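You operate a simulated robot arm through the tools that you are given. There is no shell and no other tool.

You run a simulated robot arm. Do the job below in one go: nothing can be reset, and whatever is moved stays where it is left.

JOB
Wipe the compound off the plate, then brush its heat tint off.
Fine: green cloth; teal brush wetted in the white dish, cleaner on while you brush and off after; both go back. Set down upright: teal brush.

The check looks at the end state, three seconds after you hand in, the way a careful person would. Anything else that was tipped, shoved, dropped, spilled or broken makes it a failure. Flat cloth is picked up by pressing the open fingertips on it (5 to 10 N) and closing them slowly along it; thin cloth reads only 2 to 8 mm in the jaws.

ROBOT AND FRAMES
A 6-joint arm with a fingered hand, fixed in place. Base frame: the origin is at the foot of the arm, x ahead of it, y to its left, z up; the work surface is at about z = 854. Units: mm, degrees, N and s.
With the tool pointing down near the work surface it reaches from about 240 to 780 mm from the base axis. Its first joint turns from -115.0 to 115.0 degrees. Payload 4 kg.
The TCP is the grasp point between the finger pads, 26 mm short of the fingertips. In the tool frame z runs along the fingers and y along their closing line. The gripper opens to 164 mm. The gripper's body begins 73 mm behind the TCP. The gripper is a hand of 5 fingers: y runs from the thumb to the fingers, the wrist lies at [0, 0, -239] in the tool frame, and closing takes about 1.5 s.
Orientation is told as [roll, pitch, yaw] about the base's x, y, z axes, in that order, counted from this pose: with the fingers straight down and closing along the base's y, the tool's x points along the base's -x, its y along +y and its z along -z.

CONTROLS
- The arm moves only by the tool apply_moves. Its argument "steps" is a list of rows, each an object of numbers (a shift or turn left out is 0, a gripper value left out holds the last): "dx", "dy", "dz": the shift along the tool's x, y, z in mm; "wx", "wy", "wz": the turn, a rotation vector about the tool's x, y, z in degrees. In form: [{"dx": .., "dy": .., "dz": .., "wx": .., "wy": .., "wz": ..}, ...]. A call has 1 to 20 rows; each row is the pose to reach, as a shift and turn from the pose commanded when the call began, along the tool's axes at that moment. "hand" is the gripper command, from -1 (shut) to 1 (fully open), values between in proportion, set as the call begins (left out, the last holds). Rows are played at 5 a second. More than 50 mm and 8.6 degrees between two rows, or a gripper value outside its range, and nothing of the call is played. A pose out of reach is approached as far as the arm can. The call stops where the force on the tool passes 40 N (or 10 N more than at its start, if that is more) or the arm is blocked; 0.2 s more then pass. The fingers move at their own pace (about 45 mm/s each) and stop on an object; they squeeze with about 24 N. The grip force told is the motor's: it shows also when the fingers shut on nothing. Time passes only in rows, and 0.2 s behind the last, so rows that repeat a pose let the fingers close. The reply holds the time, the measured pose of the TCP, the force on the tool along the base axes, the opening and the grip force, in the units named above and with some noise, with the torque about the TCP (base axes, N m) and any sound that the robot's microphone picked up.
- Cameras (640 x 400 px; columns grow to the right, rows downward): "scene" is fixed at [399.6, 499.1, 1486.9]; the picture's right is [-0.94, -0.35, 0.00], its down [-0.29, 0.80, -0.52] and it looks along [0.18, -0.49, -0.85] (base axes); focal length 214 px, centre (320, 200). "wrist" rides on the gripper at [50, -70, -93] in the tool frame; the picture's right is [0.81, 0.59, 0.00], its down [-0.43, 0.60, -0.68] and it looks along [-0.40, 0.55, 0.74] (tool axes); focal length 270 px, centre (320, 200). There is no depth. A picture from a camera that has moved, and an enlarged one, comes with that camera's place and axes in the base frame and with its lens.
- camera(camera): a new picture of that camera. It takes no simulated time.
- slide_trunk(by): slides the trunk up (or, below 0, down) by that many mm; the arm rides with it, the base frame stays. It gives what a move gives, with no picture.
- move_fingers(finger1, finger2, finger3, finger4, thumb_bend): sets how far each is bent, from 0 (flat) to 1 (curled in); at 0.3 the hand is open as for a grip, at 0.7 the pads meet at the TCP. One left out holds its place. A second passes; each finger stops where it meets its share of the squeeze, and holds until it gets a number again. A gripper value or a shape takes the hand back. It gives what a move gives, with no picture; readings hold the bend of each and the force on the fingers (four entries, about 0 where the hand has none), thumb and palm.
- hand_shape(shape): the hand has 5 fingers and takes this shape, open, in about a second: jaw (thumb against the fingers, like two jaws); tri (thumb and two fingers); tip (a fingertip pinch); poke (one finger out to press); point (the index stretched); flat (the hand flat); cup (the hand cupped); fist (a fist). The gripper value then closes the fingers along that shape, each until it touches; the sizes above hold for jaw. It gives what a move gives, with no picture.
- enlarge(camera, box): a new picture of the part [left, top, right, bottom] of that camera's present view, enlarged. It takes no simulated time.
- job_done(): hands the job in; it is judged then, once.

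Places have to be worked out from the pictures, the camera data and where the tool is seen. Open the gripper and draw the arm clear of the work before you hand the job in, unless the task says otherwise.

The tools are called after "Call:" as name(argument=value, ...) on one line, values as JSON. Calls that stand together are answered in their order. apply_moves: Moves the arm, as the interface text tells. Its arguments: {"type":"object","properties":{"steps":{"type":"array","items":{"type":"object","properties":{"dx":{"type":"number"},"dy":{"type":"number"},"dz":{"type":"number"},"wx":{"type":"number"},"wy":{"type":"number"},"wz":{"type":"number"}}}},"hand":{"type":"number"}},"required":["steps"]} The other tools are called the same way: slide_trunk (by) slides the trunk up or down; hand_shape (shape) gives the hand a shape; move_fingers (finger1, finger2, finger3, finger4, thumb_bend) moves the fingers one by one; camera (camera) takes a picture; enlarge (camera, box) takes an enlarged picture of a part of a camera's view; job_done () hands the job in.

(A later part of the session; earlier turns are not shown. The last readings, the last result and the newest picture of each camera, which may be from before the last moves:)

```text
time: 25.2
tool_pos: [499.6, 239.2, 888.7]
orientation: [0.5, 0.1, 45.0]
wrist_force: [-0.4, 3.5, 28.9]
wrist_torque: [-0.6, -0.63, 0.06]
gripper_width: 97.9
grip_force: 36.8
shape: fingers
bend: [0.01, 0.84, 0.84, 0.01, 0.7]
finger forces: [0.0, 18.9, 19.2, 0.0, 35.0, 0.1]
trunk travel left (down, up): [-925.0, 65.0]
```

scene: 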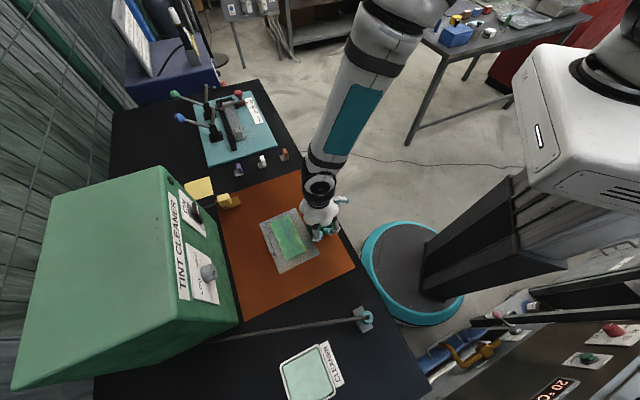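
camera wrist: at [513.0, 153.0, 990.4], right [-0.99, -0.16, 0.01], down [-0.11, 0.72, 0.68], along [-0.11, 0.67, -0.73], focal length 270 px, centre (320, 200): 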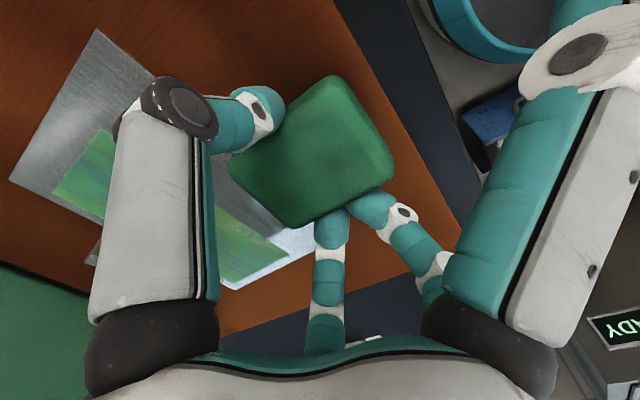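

Contact is at about z = 891, on the thumb side, so the pad is slightly tilted in the grip. I ease off the pressure and release all fingers so it lies flat on the sheet.

Call:
apply_moves(steps=[{"dz": -1}, {"dz": -2.5}, {"dz": -2.5}])

Call:
move_fingers(finger2=0.3, finger3=0.3, thumb_bend=0.3)

Call:
camera(camera="wrist")

Call:
enlarge(camera="scene", box=[240, 170, 370, 280])

```text
time: 26.0
tool_pos: [498.8, 239.2, 889.5]
orientation: [0.4, 0.1, 45.0]
wrist_force: [1.4, 4.9, 19.8]
wrist_torque: [-0.37, -0.48, 0.12]
gripper_width: 97.8
grip_force: 34.7
shape: fingers
bend: [0.01, 0.84, 0.84, 0.01, 0.7]
finger forces: [0.1, 17.7, 18.5, 0.0, 33.8, 0.1]
trunk travel left (down, up): [-925.0, 65.0]
```

```text
time: 27.0
tool_pos: [498.5, 236.7, 888.4]
orientation: [0.5, 0.3, 45.0]
wrist_force: [-0.4, -1.0, -0.1]
wrist_torque: [0.0, 0.01, 0.06]
gripper_width: 109.7
grip_force: 0.4
shape: fingers
bend: [0.01, 0.3, 0.31, 0.01, 0.3]
finger forces: [0.1, 0.1, 0.8, 0.0, 0.1, 0.0]
trunk travel left (down, up): [-925.0, 65.0]
```

```text
taken
camera wrist: at [513.0, 152.5, 981.9], right [-0.99, -0.16, 0.01], down [-0.11, 0.73, 0.68], along [-0.11, 0.67, -0.73], focal length 270 px, centre (320, 200)
```

wrist: 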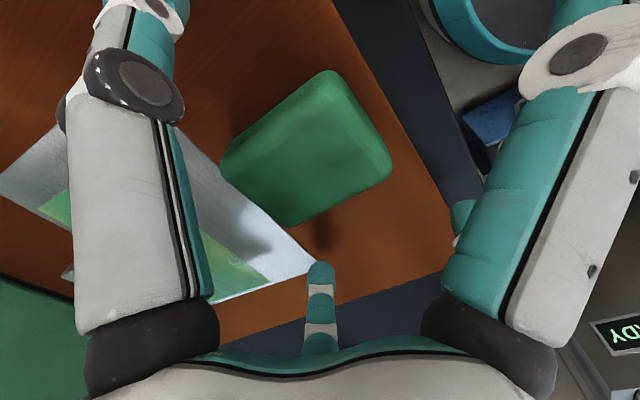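

```text
3.64 times, centred on (305, 225) of scene
camera zoom: at [399.6, 499.1, 1486.9], right [-0.94, -0.35, 0.0], down [-0.29, 0.8, -0.52], along [0.18, -0.49, -0.85], focal length 780 px, centre (374, 109)
```

zoom: 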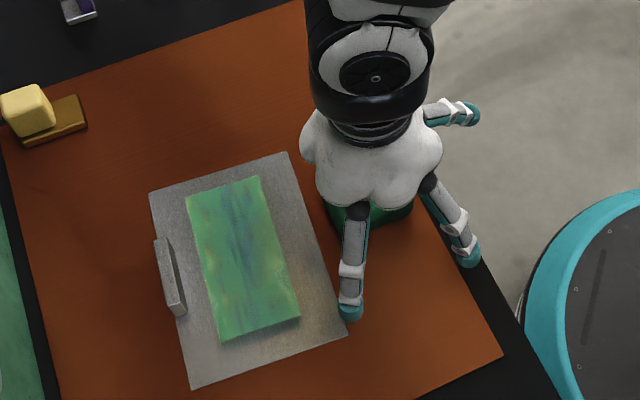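

The cloth lies flat, and finger 3 nudged the plate again as it opened, so I will realign the plate by its tab later. I pull fingers 2 and 3 back from the plate, then centre the hand over the pad.

Call:
move_fingers(finger2=0.4, finger3=0.4)

Call:
apply_moves(steps=[{"dy": -4, "wy": 0.2}, {"dy": -8, "wy": 0.2}, {"dy": -10, "wy": 0.2}, {"dy": -10, "wy": 0.2}])

Call:
camera(camera="wrist")

Call:
enlarge(camera="scene", box=[240, 170, 370, 280])

```text
time: 28.0
tool_pos: [499.7, 238.7, 889.1]
orientation: [0.3, 0.2, 44.9]
wrist_force: [0.0, 0.0, 0.3]
wrist_torque: [0.0, 0.0, 0.01]
gripper_width: 109.9
grip_force: 0.0
shape: fingers
bend: [0.01, 0.4, 0.4, 0.01, 0.3]
finger forces: [0.0, 0.1, 0.0, 0.1, 0.1, 0.0]
trunk travel left (down, up): [-925.0, 65.0]
```

```text
time: 29.0
tool_pos: [504.8, 231.5, 888.6]
orientation: [0.4, 0.4, 44.9]
wrist_force: [-0.3, -0.9, -0.2]
wrist_torque: [0.02, 0.0, 0.01]
gripper_width: 109.6
grip_force: 0.1
shape: fingers
bend: [0.01, 0.4, 0.4, 0.01, 0.3]
finger forces: [0.0, 0.0, 0.0, 0.0, 0.0, 0.0]
trunk travel left (down, up): [-925.0, 65.0]
```

```text
taken
camera wrist: at [520.2, 146.0, 981.7], right [-0.99, -0.16, 0.01], down [-0.11, 0.73, 0.68], along [-0.11, 0.67, -0.73], focal length 270 px, centre (320, 200)
```

wrist: 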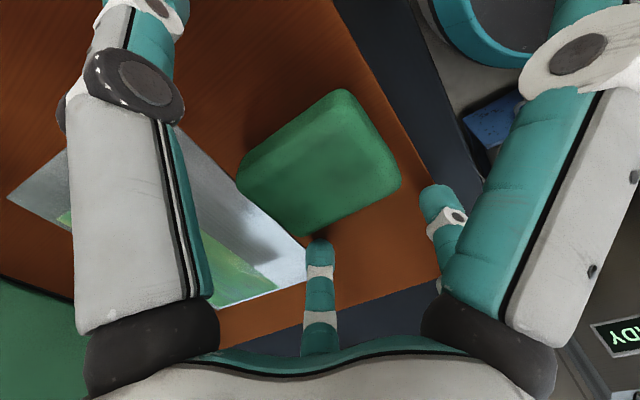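

```text
3.64 times, centred on (305, 225) of scene
camera zoom: at [399.6, 499.1, 1486.9], right [-0.94, -0.35, 0.0], down [-0.29, 0.8, -0.52], along [0.18, -0.49, -0.85], focal length 780 px, centre (374, 109)
```

zoom: 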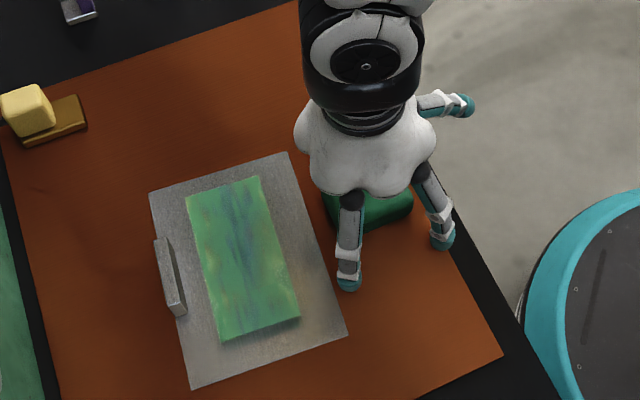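

The pad is centred. I close fingers 2 and 3 and the thumb onto it together.

Call:
move_fingers(finger2=0.5, finger3=0.5, thumb_bend=0.7)

Call:
camera(camera="wrist")

```text
time: 30.0
tool_pos: [506.3, 230.4, 888.8]
orientation: [0.6, 0.4, 45.1]
wrist_force: [1.5, -2.3, 7.3]
wrist_torque: [0.41, 0.02, -0.12]
gripper_width: 99.7
grip_force: 12.3
shape: fingers
bend: [0.01, 0.48, 0.48, 0.01, 0.65]
finger forces: [0.0, 4.0, 11.7, 0.1, 9.2, 0.0]
trunk travel left (down, up): [-925.0, 65.0]
```

```text
taken
camera wrist: at [520.2, 145.7, 982.2], right [-0.99, -0.16, 0.01], down [-0.11, 0.73, 0.68], along [-0.11, 0.67, -0.73], focal length 270 px, centre (320, 200)
```

wrist: 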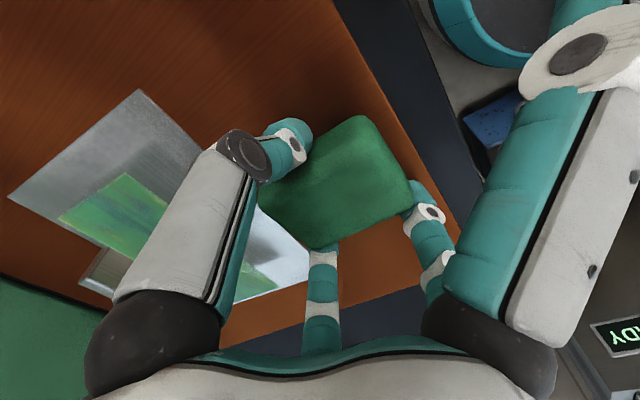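

The three fingers hold lightly (about 12 N). I tighten the grip a little more.

Call:
move_fingers(finger2=0.6, finger3=0.6, thumb_bend=0.8)

Call:
enlarge(camera="wrist", box=[190, 80, 470, 300])

```text
time: 31.0
tool_pos: [506.7, 232.1, 888.4]
orientation: [0.4, 0.5, 45.0]
wrist_force: [2.6, -1.0, 9.4]
wrist_torque: [0.54, -0.02, -0.14]
gripper_width: 99.8
grip_force: 25.6
shape: fingers
bend: [0.01, 0.48, 0.47, 0.01, 0.65]
finger forces: [0.0, 10.2, 19.7, 0.1, 20.3, 0.0]
trunk travel left (down, up): [-925.0, 65.0]
```

```text
1.82 times, centred on (330, 190) of wrist
camera zoom: at [520.0, 145.7, 982.1], right [-0.99, -0.16, 0.01], down [-0.11, 0.73, 0.68], along [-0.11, 0.67, -0.73], focal length 491 px, centre (302, 218)
```

zoom: 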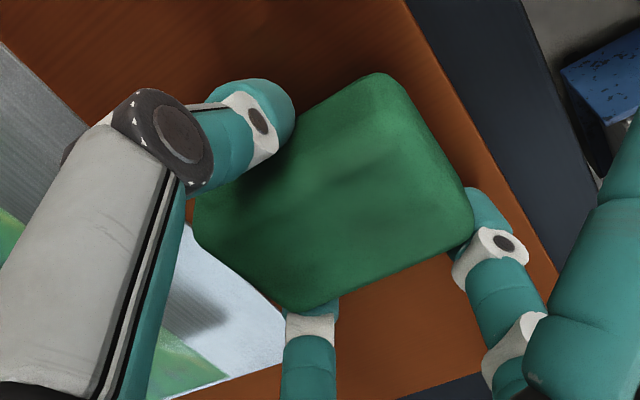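

The torque indicates finger 3's tip is touching the sheet, so the fingertips reach lower than I assumed, about level with the pad's underside. I release slightly, move up about 9 mm and re-centre for a higher grip.

Call:
move_fingers(finger2=0.4, finger3=0.4, thumb_bend=0.5)

Call:
apply_moves(steps=[{"dz": -3}, {"dz": -6}, {"dz": -9}, {"dz": -9, "dy": 4}, {"dz": -9, "dy": 4}])

Call:
enlarge(camera="wrist", box=[190, 60, 470, 280])

Call:
enlarge(camera="scene", box=[240, 170, 370, 280])

```text
time: 32.0
tool_pos: [505.8, 230.9, 889.6]
orientation: [0.4, 0.4, 45.0]
wrist_force: [-2.6, 2.6, 11.1]
wrist_torque: [-0.24, -0.25, 0.02]
gripper_width: 99.3
grip_force: 5.7
shape: fingers
bend: [0.01, 0.4, 0.4, 0.01, 0.52]
finger forces: [0.0, 0.0, 0.0, 0.1, 11.4, 0.0]
trunk travel left (down, up): [-925.0, 65.0]
```

```text
time: 33.2
tool_pos: [502.8, 233.8, 897.2]
orientation: [0.4, 0.4, 45.0]
wrist_force: [0.2, 0.4, -0.3]
wrist_torque: [-0.02, 0.0, 0.01]
gripper_width: 99.9
grip_force: 0.0
shape: fingers
bend: [0.01, 0.4, 0.4, 0.01, 0.5]
finger forces: [0.0, 0.1, 0.0, 0.0, 0.0, 0.0]
trunk travel left (down, up): [-925.0, 65.0]
```

```text
1.82 times, centred on (330, 170) of wrist
camera zoom: at [517.5, 148.5, 991.7], right [-0.99, -0.16, 0.01], down [-0.11, 0.73, 0.68], along [-0.11, 0.67, -0.73], focal length 491 px, centre (302, 254)
```

zoom: 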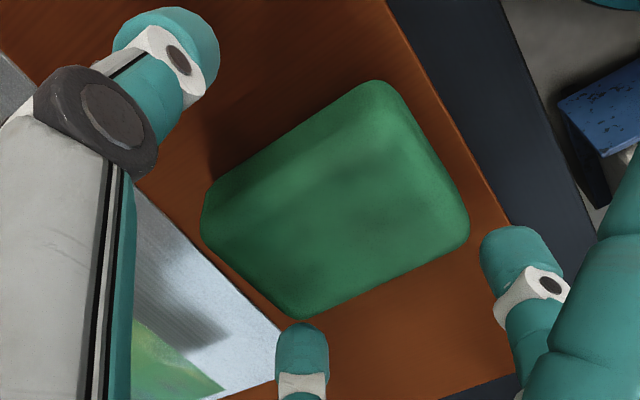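

```text
3.64 times, centred on (305, 225) of scene
camera zoom: at [399.6, 499.1, 1486.9], right [-0.94, -0.35, 0.0], down [-0.29, 0.8, -0.52], along [0.18, -0.49, -0.85], focal length 780 px, centre (374, 109)
```

zoom: 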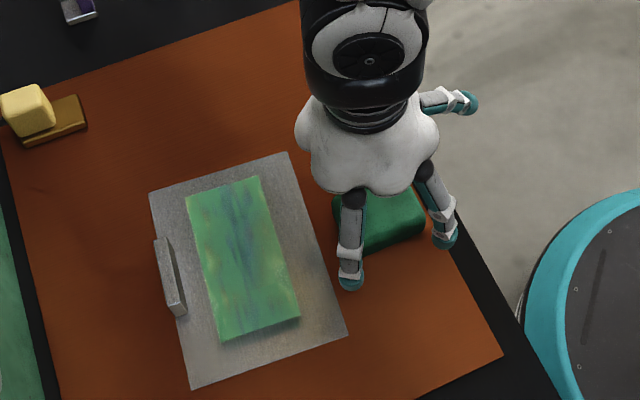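

The pad lies flat with its centre about 17 mm toward the finger side. I shift over it and close the three fingers at this higher level.

Call:
apply_moves(steps=[{"dy": 6}, {"dy": 12}, {"dy": 17}, {"dy": 17}])

Call:
move_fingers(finger2=0.46, finger3=0.46, thumb_bend=0.7)

Call:
enlarge(camera="wrist", box=[190, 60, 470, 280])

```text
time: 34.2
tool_pos: [491.0, 246.6, 897.9]
orientation: [0.4, 0.5, 45.0]
wrist_force: [-0.8, -0.1, 0.9]
wrist_torque: [0.0, 0.0, 0.0]
gripper_width: 99.9
grip_force: 0.1
shape: fingers
bend: [0.01, 0.4, 0.4, 0.01, 0.5]
finger forces: [0.0, 0.1, 0.1, 0.0, 0.0, 0.0]
trunk travel left (down, up): [-925.0, 65.0]
```

```text
time: 35.2
tool_pos: [489.6, 246.7, 897.8]
orientation: [0.4, 0.5, 45.1]
wrist_force: [0.1, 1.2, -0.5]
wrist_torque: [0.03, 0.01, -0.02]
gripper_width: 100.0
grip_force: 5.4
shape: fingers
bend: [0.01, 0.44, 0.44, 0.01, 0.67]
finger forces: [0.0, 2.8, 2.6, 0.1, 5.6, 0.1]
trunk travel left (down, up): [-925.0, 65.0]
```

```text
1.82 times, centred on (330, 170) of wrist
camera zoom: at [505.4, 160.2, 992.1], right [-0.99, -0.16, 0.01], down [-0.11, 0.73, 0.68], along [-0.11, 0.67, -0.73], focal length 491 px, centre (302, 254)
```

zoom: 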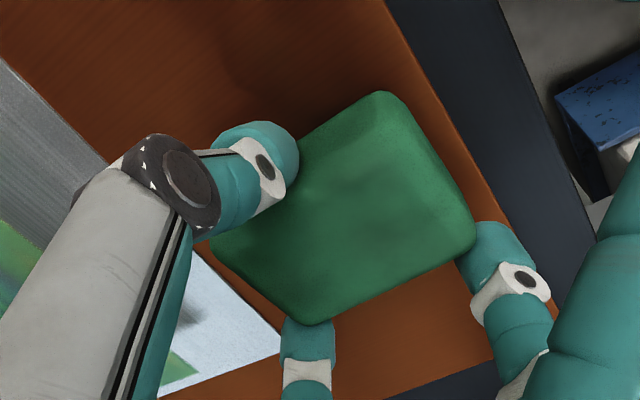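

All three fingers contact evenly. I tighten the squeeze.

Call:
move_fingers(finger2=0.52, finger3=0.52, thumb_bend=0.8)

Call:
apply_moves(steps=[{"dz": -5}, {"dz": -15}, {"dz": -30}, {"dz": -40}, {"dz": -40}])

Call:
enlarge(camera="wrist", box=[190, 60, 470, 280])

Call:
enlarge(camera="scene", box=[240, 170, 370, 280])

```text
time: 36.2
tool_pos: [492.1, 246.3, 898.3]
orientation: [0.4, 0.4, 45.0]
wrist_force: [-0.8, -0.4, 0.9]
wrist_torque: [0.03, 0.0, -0.01]
gripper_width: 100.5
grip_force: 17.2
shape: fingers
bend: [0.01, 0.45, 0.45, 0.01, 0.67]
finger forces: [0.0, 8.7, 8.9, 0.0, 17.6, 0.0]
trunk travel left (down, up): [-925.0, 65.0]
```

```text
time: 37.4
tool_pos: [492.1, 244.7, 938.2]
orientation: [0.4, 0.4, 45.0]
wrist_force: [0.7, 0.5, 0.0]
wrist_torque: [-0.02, -0.03, 0.0]
gripper_width: 100.6
grip_force: 17.9
shape: fingers
bend: [0.01, 0.45, 0.45, 0.01, 0.67]
finger forces: [0.1, 8.7, 8.9, 0.0, 17.4, 0.0]
trunk travel left (down, up): [-925.0, 65.0]
```

```text
1.82 times, centred on (330, 170) of wrist
camera zoom: at [506.1, 159.9, 1031.6], right [-0.99, -0.16, 0.01], down [-0.11, 0.73, 0.68], along [-0.11, 0.67, -0.73], focal length 491 px, centre (302, 254)
```

zoom: 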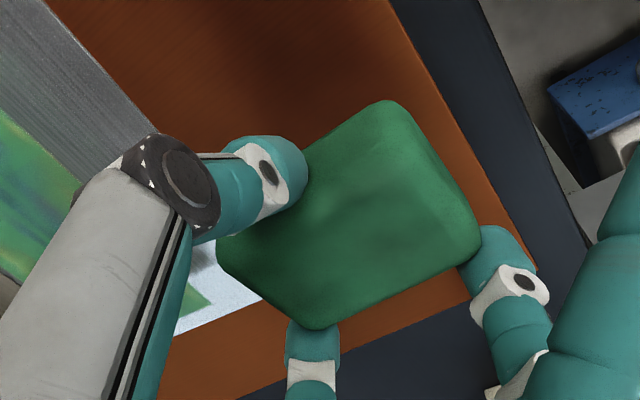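

```text
3.64 times, centred on (305, 225) of scene
camera zoom: at [399.6, 499.1, 1486.9], right [-0.94, -0.35, 0.0], down [-0.29, 0.8, -0.52], along [0.18, -0.49, -0.85], focal length 780 px, centre (374, 109)
```

zoom: 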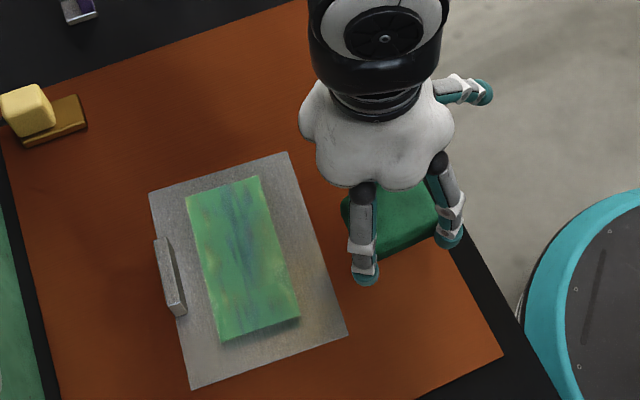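

The pad is held evenly, lower in the hand, with its centre about 21 mm to the finger side of the TCP. The compound centre is now at s ≈ 638, l ≈ -192 in table coordinates (s away from the robot, l along the table). I firm the grip slightly and move over it.

Call:
move_fingers(finger2=0.56, finger3=0.56, thumb_bend=0.84)

Call:
apply_moves(steps=[{"dx": -30, "dy": -10}, {"dx": -60, "dy": -20}, {"dx": -90, "dy": -29}, {"dx": -116, "dy": -38}, {"dx": -116, "dy": -38, "dz": 8}, {"dx": -116, "dy": -38, "dz": 14}, {"dx": -116, "dy": -38, "dz": 14}])

Call:
enlarge(camera="scene", box=[240, 170, 370, 280])

Call:
camera(camera="wrist")

```text
time: 38.4
tool_pos: [491.8, 244.7, 938.0]
orientation: [0.4, 0.5, 45.0]
wrist_force: [-0.6, -0.6, -0.3]
wrist_torque: [0.02, 0.0, 0.0]
gripper_width: 100.5
grip_force: 20.3
shape: fingers
bend: [0.01, 0.44, 0.44, 0.01, 0.73]
finger forces: [0.1, 10.1, 9.4, 0.0, 19.9, 0.0]
trunk travel left (down, up): [-925.0, 65.0]
```

```text
time: 40.0
tool_pos: [604.0, 301.4, 924.4]
orientation: [0.4, 0.4, 45.1]
wrist_force: [-0.5, -0.2, -1.0]
wrist_torque: [0.03, 0.03, -0.01]
gripper_width: 100.6
grip_force: 20.1
shape: fingers
bend: [0.01, 0.44, 0.44, 0.01, 0.73]
finger forces: [0.1, 10.1, 9.3, 0.0, 20.0, 0.1]
trunk travel left (down, up): [-925.0, 65.0]
```

```text
3.64 times, centred on (305, 225) of scene
camera zoom: at [399.6, 499.1, 1486.9], right [-0.94, -0.35, 0.0], down [-0.29, 0.8, -0.52], along [0.18, -0.49, -0.85], focal length 780 px, centre (374, 109)
```

zoom: 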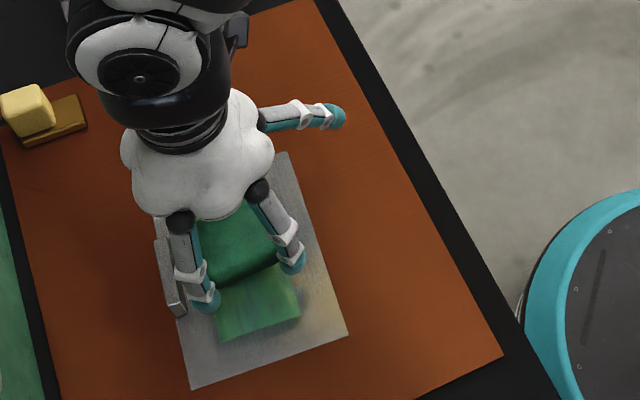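

```text
taken
camera wrist: at [616.8, 215.9, 1016.8], right [-0.99, -0.16, 0.01], down [-0.11, 0.73, 0.68], along [-0.11, 0.67, -0.73], focal length 270 px, centre (320, 200)
```

wrist: 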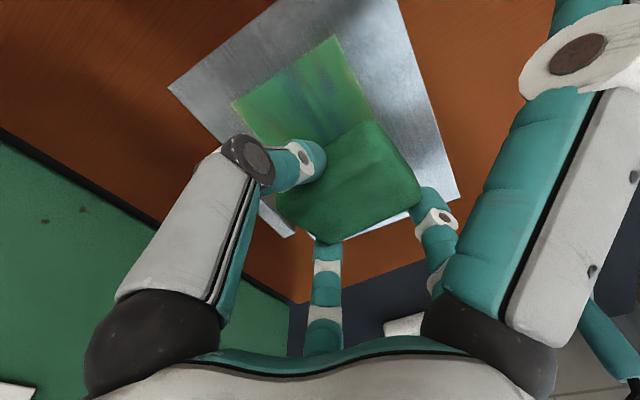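

Finger 3 will pass about 6–10 mm from the tab, so I keep the pad's centre line at s ≤ 645. I lower in small steps onto the compound to find light contact.

Call:
apply_moves(steps=[{"dz": 2}, {"dz": 4}, {"dz": 6}, {"dz": 7}, {"dz": 7}])

Call:
apply_moves(steps=[{"dz": 1}, {"dz": 2}, {"dz": 2}])

```text
time: 41.2
tool_pos: [601.3, 301.2, 917.2]
orientation: [0.3, 0.4, 45.0]
wrist_force: [-0.3, -0.3, -0.2]
wrist_torque: [-0.01, -0.06, 0.03]
gripper_width: 100.7
grip_force: 19.8
shape: fingers
bend: [0.01, 0.44, 0.44, 0.01, 0.73]
finger forces: [0.1, 10.2, 9.2, 0.0, 20.0, 0.0]
trunk travel left (down, up): [-925.0, 65.0]
```

```text
time: 42.0
tool_pos: [600.9, 301.9, 914.2]
orientation: [0.5, 0.5, 45.0]
wrist_force: [-0.2, 0.1, -0.1]
wrist_torque: [0.05, -0.01, -0.01]
gripper_width: 100.9
grip_force: 19.4
shape: fingers
bend: [0.01, 0.44, 0.44, 0.01, 0.73]
finger forces: [0.1, 10.1, 9.3, 0.1, 20.0, 0.0]
trunk travel left (down, up): [-925.0, 65.0]
```

No contact yet at z = 914. I keep lowering 2 mm at a time.

Call:
apply_moves(steps=[{"dz": 1}, {"dz": 2}, {"dz": 2}])

Call:
apply_moves(steps=[{"dz": 1}, {"dz": 2}, {"dz": 2}])

Call:
apply_moves(steps=[{"dz": 1}, {"dz": 1}])

```text
time: 42.8
tool_pos: [601.4, 301.4, 912.1]
orientation: [0.4, 0.3, 44.9]
wrist_force: [1.6, -1.9, 8.5]
wrist_torque: [0.18, 0.22, -0.02]
gripper_width: 101.0
grip_force: 19.7
shape: fingers
bend: [0.01, 0.43, 0.44, 0.01, 0.74]
finger forces: [0.1, 9.1, 8.5, 0.0, 21.1, 0.0]
trunk travel left (down, up): [-925.0, 65.0]
```

```text
time: 43.6
tool_pos: [599.5, 300.4, 910.1]
orientation: [0.5, 0.6, 45.1]
wrist_force: [-0.3, 0.2, 0.0]
wrist_torque: [0.01, 0.03, 0.01]
gripper_width: 103.2
grip_force: 13.7
shape: fingers
bend: [0.01, 0.41, 0.49, 0.01, 0.79]
finger forces: [0.0, 13.0, 1.1, 0.1, 13.5, 0.0]
trunk travel left (down, up): [-925.0, 65.0]
```

```text
time: 44.2
tool_pos: [600.8, 300.7, 909.0]
orientation: [0.4, 0.4, 45.0]
wrist_force: [-0.6, 0.5, 1.9]
wrist_torque: [0.05, 0.07, -0.01]
gripper_width: 103.0
grip_force: 13.3
shape: fingers
bend: [0.01, 0.41, 0.49, 0.01, 0.79]
finger forces: [0.0, 12.8, 1.3, 0.0, 13.1, 0.0]
trunk travel left (down, up): [-925.0, 65.0]
```

At z = 912 there was 8.5 N of contact, and then the pad slipped in the grip. I look at it before doing anything more.

Call:
camera(camera="wrist")

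Call:
enlarge(camera="wrist", box=[190, 40, 470, 260])

Call:
enlarge(camera="scene", box=[250, 200, 330, 270])

```text
taken
camera wrist: at [614.6, 216.3, 1002.5], right [-0.99, -0.16, 0.01], down [-0.11, 0.73, 0.68], along [-0.11, 0.67, -0.73], focal length 270 px, centre (320, 200)
```

wrist: 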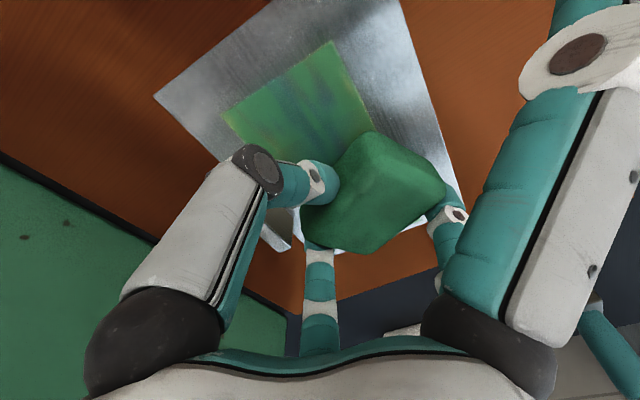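

```text
1.82 times, centred on (330, 150) of wrist
camera zoom: at [614.6, 216.3, 1002.5], right [-0.99, -0.16, 0.01], down [-0.11, 0.73, 0.68], along [-0.11, 0.67, -0.73], focal length 491 px, centre (302, 291)
```

zoom: 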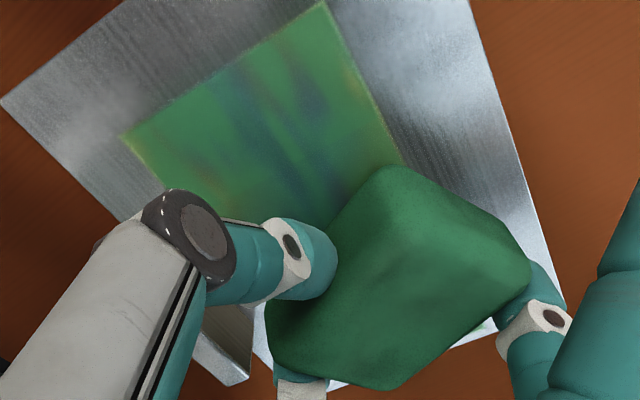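

```text
5.71 times, centred on (290, 235) of scene
camera zoom: at [399.6, 499.1, 1486.9], right [-0.94, -0.35, 0.0], down [-0.29, 0.8, -0.52], along [0.18, -0.49, -0.85], focal length 1226 px, centre (491, 0)
```

zoom: 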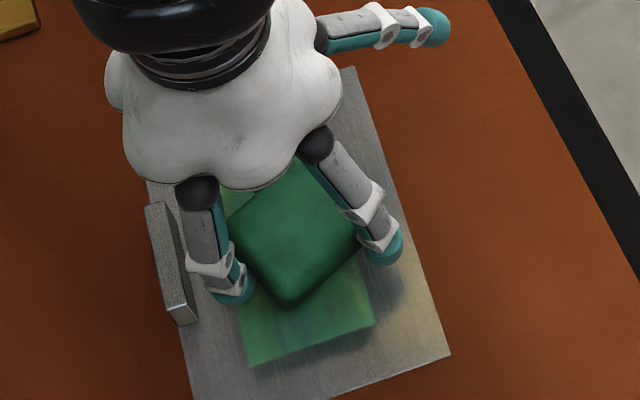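

The pad has twisted in the shallow grip, so I'll need to re-grip it. First I do a short gentle stroke along the plate with what I have, to see how the compound responds.

Call:
apply_moves(steps=[{"dy": -8}, {"dy": -16}, {"dy": -24}, {"dy": -32}, {"dy": -32}])

Call:
enlarge(camera="scene", box=[250, 200, 330, 270])

Call:
enlarge(camera="wrist", box=[190, 40, 470, 260])

```text
time: 45.4
tool_pos: [622.7, 278.3, 908.6]
orientation: [0.4, 0.4, 44.9]
wrist_force: [0.4, 0.0, 2.4]
wrist_torque: [0.05, 0.15, 0.02]
gripper_width: 103.3
grip_force: 13.8
shape: fingers
bend: [0.01, 0.41, 0.49, 0.01, 0.79]
finger forces: [0.1, 12.7, 1.5, 0.1, 12.6, 0.1]
trunk travel left (down, up): [-925.0, 65.0]
```

```text
5.71 times, centred on (290, 235) of scene
camera zoom: at [399.6, 499.1, 1486.9], right [-0.94, -0.35, 0.0], down [-0.29, 0.8, -0.52], along [0.18, -0.49, -0.85], focal length 1226 px, centre (491, 0)
```

zoom: 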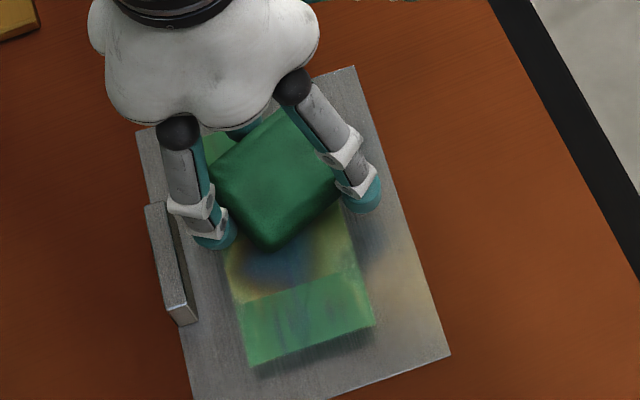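

```text
1.82 times, centred on (330, 150) of wrist
camera zoom: at [636.4, 193.4, 1002.4], right [-0.99, -0.16, 0.01], down [-0.11, 0.73, 0.68], along [-0.11, 0.67, -0.73], focal length 491 px, centre (302, 291)
```

zoom: 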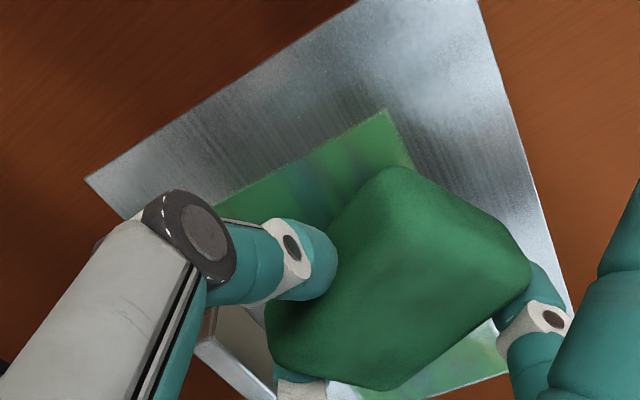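

The stroke cleared the compound cleanly where the pad passed, showing the heat tint underneath, and light contact is enough. I continue to the far-left end of the compound, following the plate's angle.

Call:
apply_moves(steps=[{"dy": -8, "dx": 0.9}, {"dy": -16, "dx": 1.7}, {"dy": -24, "dx": 2.6}, {"dy": -32, "dx": 3.5}, {"dy": -40, "dx": 4.3}, {"dy": -44, "dx": 4.7}, {"dy": -44, "dx": 4.7}])

Call:
enlarge(camera="scene", box=[250, 200, 330, 270])

Call:
enlarge(camera="wrist", box=[190, 40, 470, 260])

```text
time: 47.0
tool_pos: [650.3, 243.2, 907.2]
orientation: [0.3, 0.4, 44.9]
wrist_force: [-1.3, 1.3, 3.7]
wrist_torque: [0.11, 0.29, -0.1]
gripper_width: 103.3
grip_force: 12.8
shape: fingers
bend: [0.01, 0.41, 0.49, 0.01, 0.79]
finger forces: [0.0, 12.7, 1.9, 0.0, 11.2, 0.1]
trunk travel left (down, up): [-925.0, 65.0]
```

```text
5.71 times, centred on (290, 235) of scene
camera zoom: at [399.6, 499.1, 1486.9], right [-0.94, -0.35, 0.0], down [-0.29, 0.8, -0.52], along [0.18, -0.49, -0.85], focal length 1226 px, centre (491, 0)
```

zoom: 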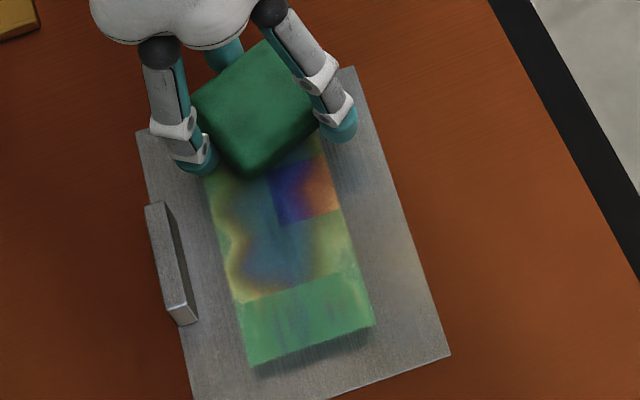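

```text
1.82 times, centred on (330, 150) of wrist
camera zoom: at [664.3, 159.2, 1001.7], right [-0.99, -0.16, 0.01], down [-0.11, 0.73, 0.68], along [-0.11, 0.67, -0.73], focal length 491 px, centre (302, 291)
```

zoom: 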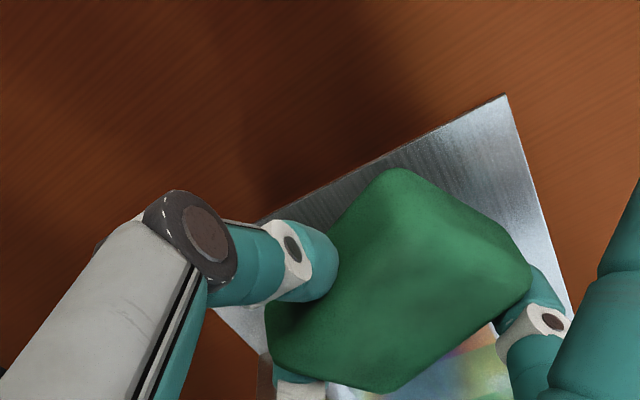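

Most of the strip is cleared, with some cells fully clean (strong blue and orange tint) and others still filmed with compound. The plate hasn't moved. I stroke all the way back to the right-hand end.

Call:
apply_moves(steps=[{"dy": 8, "dx": -0.9}, {"dy": 16, "dx": -1.7}, {"dy": 24, "dx": -2.6}, {"dy": 32, "dx": -3.5}, {"dy": 40, "dx": -4.3}, {"dy": 48, "dx": -5.2}, {"dy": 56, "dx": -6}, {"dy": 64, "dx": -6.9}, {"dy": 72, "dx": -7.8}, {"dy": 80, "dx": -8.6}, {"dy": 88, "dx": -9.5}, {"dy": 96, "dx": -10.4}, {"dy": 104, "dx": -11.2}, {"dy": 112, "dx": -12.1}, {"dy": 120, "dx": -13}, {"dy": 128, "dx": -13.8}, {"dy": 134, "dx": -14.5}, {"dy": 134, "dx": -14.5}])

Call:
enlarge(camera="scene", box=[250, 200, 330, 270])

Call:
enlarge(camera="wrist", box=[150, 0, 470, 260])

```text
time: 50.8
tool_pos: [565.8, 348.5, 909.1]
orientation: [0.5, 0.4, 45.0]
wrist_force: [0.6, 0.6, 0.3]
wrist_torque: [-0.01, -0.01, 0.03]
gripper_width: 103.5
grip_force: 13.9
shape: fingers
bend: [0.01, 0.41, 0.49, 0.01, 0.79]
finger forces: [0.0, 12.6, 1.2, 0.0, 13.1, 0.0]
trunk travel left (down, up): [-925.0, 65.0]
```

```text
5.71 times, centred on (290, 235) of scene
camera zoom: at [399.6, 499.1, 1486.9], right [-0.94, -0.35, 0.0], down [-0.29, 0.8, -0.52], along [0.18, -0.49, -0.85], focal length 1226 px, centre (491, 0)
```

zoom: 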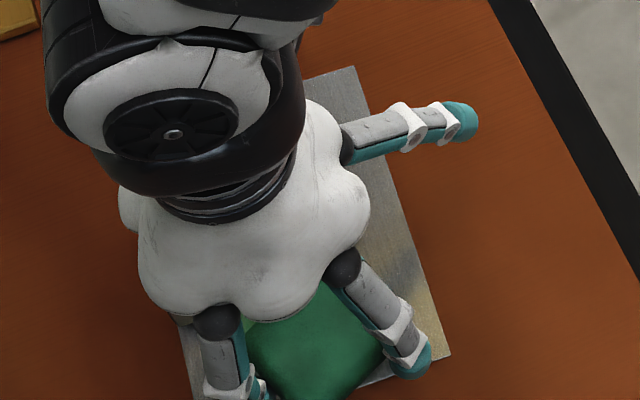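

```text
1.54 times, centred on (310, 130) of wrist
camera zoom: at [580.3, 264.5, 1003.6], right [-0.99, -0.16, 0.01], down [-0.11, 0.73, 0.68], along [-0.11, 0.67, -0.73], focal length 416 px, centre (335, 308)
```

zoom: 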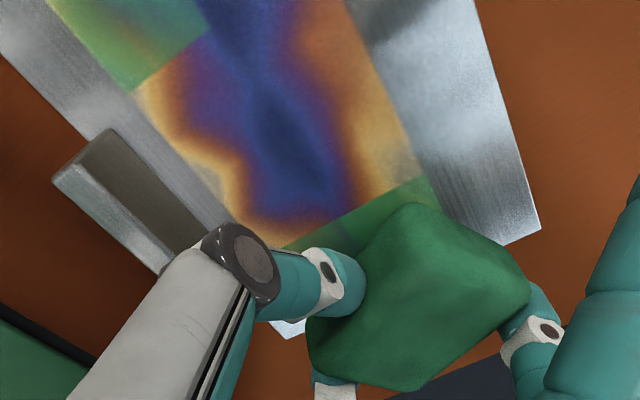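

The middle is now fully clean, showing strong tint. Contact was lost near the right end (0.3 N), so I press 1.5 mm lower and stroke back and forth there.

Call:
apply_moves(steps=[{"dz": 1}, {"dz": 2}, {"dz": 2, "dy": -8, "dx": 0.9}, {"dz": 2, "dy": -16, "dx": 1.7}, {"dz": 2, "dy": -24, "dx": 2.6}, {"dz": 2, "dy": -16, "dx": 1.7}, {"dz": 2, "dy": -8, "dx": 0.9}, {"dz": 2, "dy": 0}, {"dz": 2, "dy": 6, "dx": -0.6}, {"dz": 2, "dy": 6, "dx": -0.6}])

Call:
enlarge(camera="wrist", box=[150, 0, 470, 260])

```text
time: 53.0
tool_pos: [562.3, 353.4, 908.6]
orientation: [0.4, 0.3, 45.0]
wrist_force: [-0.7, 0.2, 1.3]
wrist_torque: [-0.02, 0.12, 0.03]
gripper_width: 103.3
grip_force: 12.5
shape: fingers
bend: [0.01, 0.41, 0.49, 0.01, 0.79]
finger forces: [0.0, 12.0, 1.1, 0.1, 12.5, 0.0]
trunk travel left (down, up): [-925.0, 65.0]
```

```text
1.54 times, centred on (310, 130) of wrist
camera zoom: at [576.6, 268.9, 1001.4], right [-0.99, -0.16, 0.01], down [-0.11, 0.73, 0.68], along [-0.11, 0.67, -0.73], focal length 416 px, centre (335, 308)
```

zoom: 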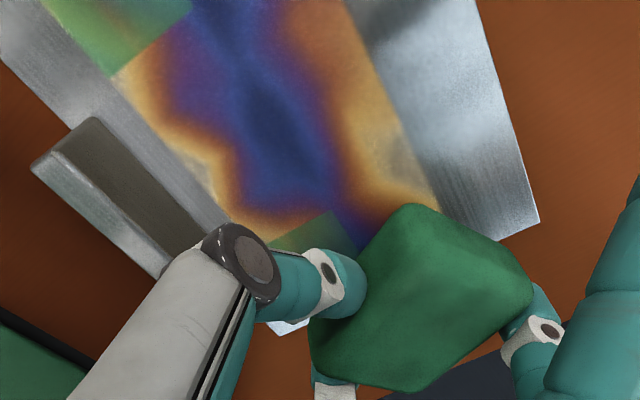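

The near half of the right end is now clean and the far half still shows green. Finger 3 is past the tab's end here, so I shift the pad 12 mm farther out and stroke again.

Call:
apply_moves(steps=[{"dx": -6}, {"dx": -12}, {"dx": -12, "dy": -7}, {"dx": -12, "dy": -14}, {"dx": -12, "dy": -20}, {"dx": -12, "dy": -12}, {"dx": -12, "dy": -4}, {"dx": -12, "dy": 2}, {"dx": -16, "dy": 2}, {"dx": -16, "dy": -6}, {"dx": -16, "dy": -14}, {"dx": -16, "dy": -20}, {"dx": -16, "dy": -20}])

Call:
enlarge(camera="wrist", box=[150, 0, 470, 260])

Call:
enlarge(camera="scene", box=[250, 200, 330, 270])

```text
time: 55.8
tool_pos: [588.5, 352.1, 908.3]
orientation: [0.5, 0.4, 45.1]
wrist_force: [0.0, 0.7, 0.5]
wrist_torque: [0.06, 0.04, 0.0]
gripper_width: 103.3
grip_force: 12.5
shape: fingers
bend: [0.01, 0.41, 0.49, 0.01, 0.79]
finger forces: [0.0, 11.9, 1.6, 0.0, 11.8, 0.0]
trunk travel left (down, up): [-925.0, 65.0]
```

```text
1.54 times, centred on (310, 130) of wrist
camera zoom: at [601.5, 266.2, 1001.1], right [-0.99, -0.16, 0.01], down [-0.11, 0.73, 0.68], along [-0.11, 0.67, -0.73], focal length 416 px, centre (335, 308)
```

zoom: 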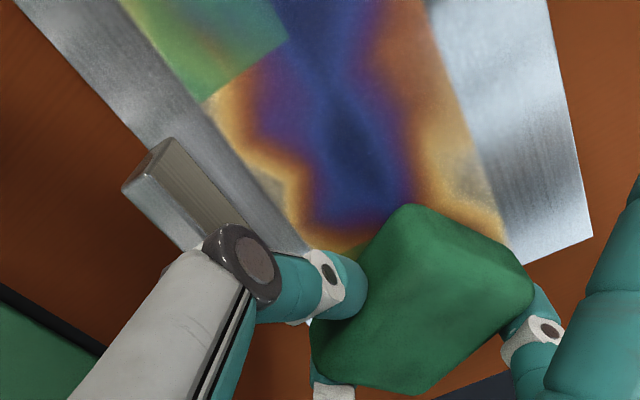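

```text
5.71 times, centred on (290, 235) of scene
camera zoom: at [399.6, 499.1, 1486.9], right [-0.94, -0.35, 0.0], down [-0.29, 0.8, -0.52], along [0.18, -0.49, -0.85], focal length 1226 px, centre (491, 0)
```

zoom: 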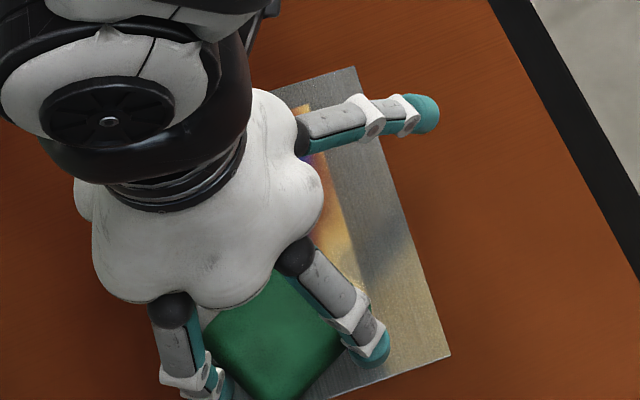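

The right end looks clear. I lift above the tab, move to the left end where the far half is still green, and take a look on the way.

Call:
apply_moves(steps=[{"dz": -10}, {"dz": -25}, {"dz": -40}, {"dx": 8, "dy": -32, "dz": -40}, {"dx": 16, "dy": -64, "dz": -40}, {"dx": 23, "dy": -95, "dz": -40}, {"dx": 23, "dy": -95, "dz": -40}])

Call:
enlarge(camera="scene", box=[250, 200, 330, 270])

Call:
camera(camera="wrist")

```text
time: 57.4
tool_pos: [640.0, 268.0, 946.1]
orientation: [0.4, 0.3, 45.0]
wrist_force: [0.2, 0.2, -0.1]
wrist_torque: [-0.01, 0.01, 0.01]
gripper_width: 103.3
grip_force: 12.6
shape: fingers
bend: [0.01, 0.41, 0.49, 0.01, 0.79]
finger forces: [0.0, 12.1, 1.4, 0.0, 12.1, 0.0]
trunk travel left (down, up): [-925.0, 65.0]
```

```text
5.71 times, centred on (290, 235) of scene
camera zoom: at [399.6, 499.1, 1486.9], right [-0.94, -0.35, 0.0], down [-0.29, 0.8, -0.52], along [0.18, -0.49, -0.85], focal length 1226 px, centre (491, 0)
```

zoom: 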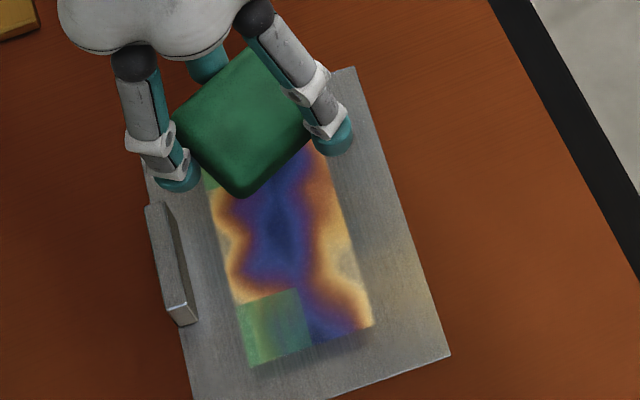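

```text
taken
camera wrist: at [653.9, 183.4, 1039.5], right [-0.99, -0.16, 0.01], down [-0.11, 0.73, 0.68], along [-0.11, 0.67, -0.73], focal length 270 px, centre (320, 200)
```

wrist: 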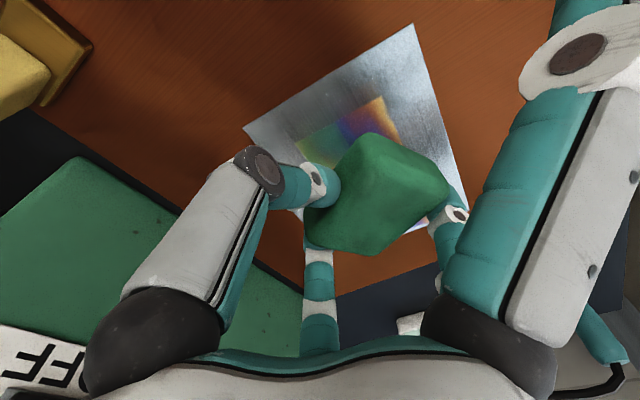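

The right far cell still has a thin green film and the left far cell is untouched. I lower onto the left far cell first and aim for about 5 N.

Call:
apply_moves(steps=[{"dz": 12}, {"dz": 24}, {"dz": 34}, {"dz": 38}, {"dz": 38}])

Call:
apply_moves(steps=[{"dz": 1}, {"dz": 2}, {"dz": 2}])

```text
time: 58.6
tool_pos: [638.9, 267.4, 909.4]
orientation: [0.4, 0.4, 45.0]
wrist_force: [-0.2, 0.4, 0.2]
wrist_torque: [-0.02, -0.01, 0.02]
gripper_width: 103.4
grip_force: 12.8
shape: fingers
bend: [0.01, 0.41, 0.49, 0.01, 0.79]
finger forces: [0.0, 12.0, 1.3, 0.0, 12.2, 0.0]
trunk travel left (down, up): [-925.0, 65.0]
```

```text
time: 59.4
tool_pos: [639.3, 267.3, 907.5]
orientation: [0.3, 0.4, 44.9]
wrist_force: [0.1, -0.4, 2.9]
wrist_torque: [0.04, 0.16, 0.04]
gripper_width: 103.5
grip_force: 12.0
shape: fingers
bend: [0.01, 0.41, 0.49, 0.01, 0.79]
finger forces: [0.0, 11.0, 1.6, 0.1, 12.0, 0.0]
trunk travel left (down, up): [-925.0, 65.0]
```

Contact is now about 3 N. I stroke along the left end back and forth at this height, keeping finger 3 clear of the tab.

Call:
apply_moves(steps=[{"dy": -7, "dx": 0.7}, {"dy": -14, "dx": 1.4}, {"dy": -21, "dx": 2}, {"dy": -26, "dx": 2.5}, {"dy": -18, "dx": 1.8}, {"dy": -9, "dx": 0.9}, {"dy": 0, "dx": 0}, {"dy": 8, "dx": -0.8, "dz": 0.5}, {"dy": 0, "dx": 0, "dz": 0.5}, {"dy": -9, "dx": 0.9, "dz": 0.5}, {"dy": -18, "dx": 1.8, "dz": 0.5}, {"dy": -26, "dx": 2.5, "dz": 0.5}, {"dy": -26, "dx": 2.5, "dz": 0.5}])

Call:
enlarge(camera="scene", box=[250, 200, 330, 270])

Call:
enlarge(camera="wrist", box=[190, 40, 470, 260])

```text
time: 62.2
tool_pos: [655.1, 246.8, 906.0]
orientation: [0.4, 0.4, 45.0]
wrist_force: [-1.3, 2.2, 4.1]
wrist_torque: [0.13, 0.37, -0.1]
gripper_width: 103.6
grip_force: 12.4
shape: fingers
bend: [0.01, 0.41, 0.49, 0.01, 0.79]
finger forces: [0.1, 12.3, 2.0, 0.0, 10.6, 0.0]
trunk travel left (down, up): [-925.0, 65.0]
```

```text
5.71 times, centred on (290, 235) of scene
camera zoom: at [399.6, 499.1, 1486.9], right [-0.94, -0.35, 0.0], down [-0.29, 0.8, -0.52], along [0.18, -0.49, -0.85], focal length 1226 px, centre (491, 0)
```

zoom: 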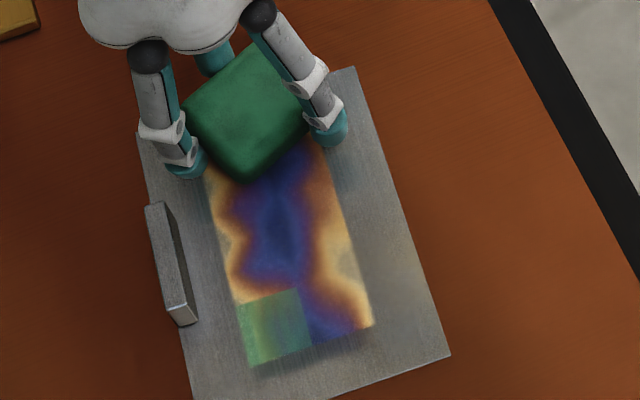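

```text
1.82 times, centred on (330, 150) of wrist
camera zoom: at [669.2, 162.3, 999.6], right [-0.99, -0.16, 0.01], down [-0.11, 0.73, 0.68], along [-0.11, 0.67, -0.73], focal length 491 px, centre (302, 291)
```

zoom: 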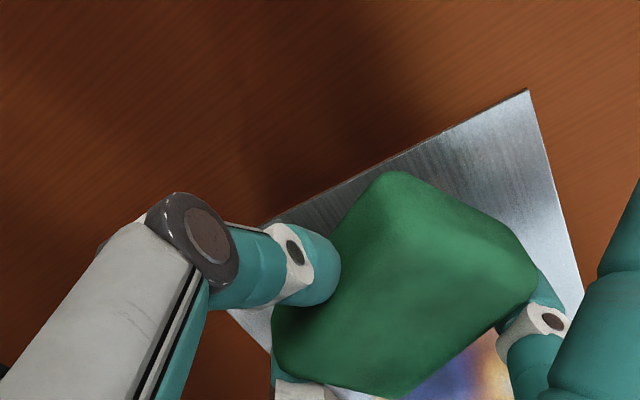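

The left far cell looks clear. I lift, cross over to the right far cell and press there.

Call:
apply_moves(steps=[{"dz": -14}, {"dz": -28}, {"dz": -40}, {"dx": -5, "dy": 32, "dz": -40}, {"dx": -10, "dy": 64, "dz": -40}, {"dx": -16, "dy": 96, "dz": -40}, {"dx": -21, "dy": 128, "dz": -40}, {"dx": -21, "dy": 128, "dz": -22}, {"dx": -21, "dy": 128, "dz": -8}, {"dx": -21, "dy": 128, "dz": -2}, {"dx": -21, "dy": 128, "dz": -2}])

Call:
apply_moves(steps=[{"dz": 1}, {"dz": 2}, {"dz": 2}])

```text
time: 64.6
tool_pos: [580.3, 352.4, 909.1]
orientation: [0.4, 0.3, 45.0]
wrist_force: [-0.1, 0.7, -1.6]
wrist_torque: [-0.04, 0.0, -0.03]
gripper_width: 103.5
grip_force: 13.4
shape: fingers
bend: [0.01, 0.41, 0.49, 0.01, 0.79]
finger forces: [0.0, 12.5, 1.3, 0.0, 12.8, 0.0]
trunk travel left (down, up): [-925.0, 65.0]
```

```text
time: 65.4
tool_pos: [578.3, 353.3, 907.5]
orientation: [0.3, 0.4, 45.0]
wrist_force: [-0.3, -0.1, 1.2]
wrist_torque: [0.04, 0.07, 0.0]
gripper_width: 103.6
grip_force: 12.9
shape: fingers
bend: [0.01, 0.41, 0.49, 0.01, 0.79]
finger forces: [0.0, 12.1, 1.4, 0.0, 12.7, 0.0]
trunk travel left (down, up): [-925.0, 65.0]
```

Contact is light (about 1 N). I go 1.5 mm lower and stroke back and forth over the right far cell.

Call:
apply_moves(steps=[{"dz": 1}, {"dz": 1.5}, {"dz": 1.5, "dy": 7}, {"dz": 1.5, "dy": 14}, {"dz": 1.5, "dy": 7}, {"dz": 1.5, "dy": 0}, {"dz": 1.5, "dy": -8}, {"dz": 1.5, "dy": -14}, {"dz": 1.5, "dy": -6}, {"dz": 1.5, "dy": 2}, {"dz": 1.5, "dy": 10}, {"dz": 1.5, "dy": 14}, {"dz": 1.5, "dy": 14}])

Call:
enlarge(camera="wrist", box=[150, 0, 470, 260])

```text
time: 68.2
tool_pos: [569.3, 362.2, 905.2]
orientation: [0.4, 0.4, 44.9]
wrist_force: [0.9, -0.3, 0.0]
wrist_torque: [-0.01, 0.03, 0.02]
gripper_width: 103.9
grip_force: 13.8
shape: fingers
bend: [0.01, 0.41, 0.49, 0.01, 0.8]
finger forces: [0.0, 12.6, 1.4, 0.1, 13.1, 0.0]
trunk travel left (down, up): [-925.0, 65.0]
```

```text
1.54 times, centred on (310, 130) of wrist
camera zoom: at [583.4, 277.7, 998.9], right [-0.99, -0.16, 0.01], down [-0.11, 0.73, 0.68], along [-0.11, 0.67, -0.73], focal length 416 px, centre (335, 308)
```

zoom: 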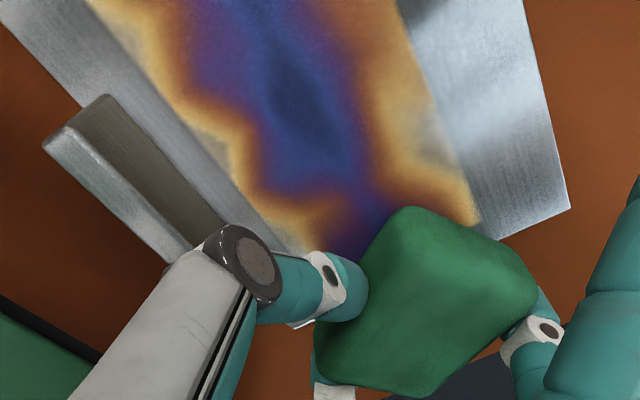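

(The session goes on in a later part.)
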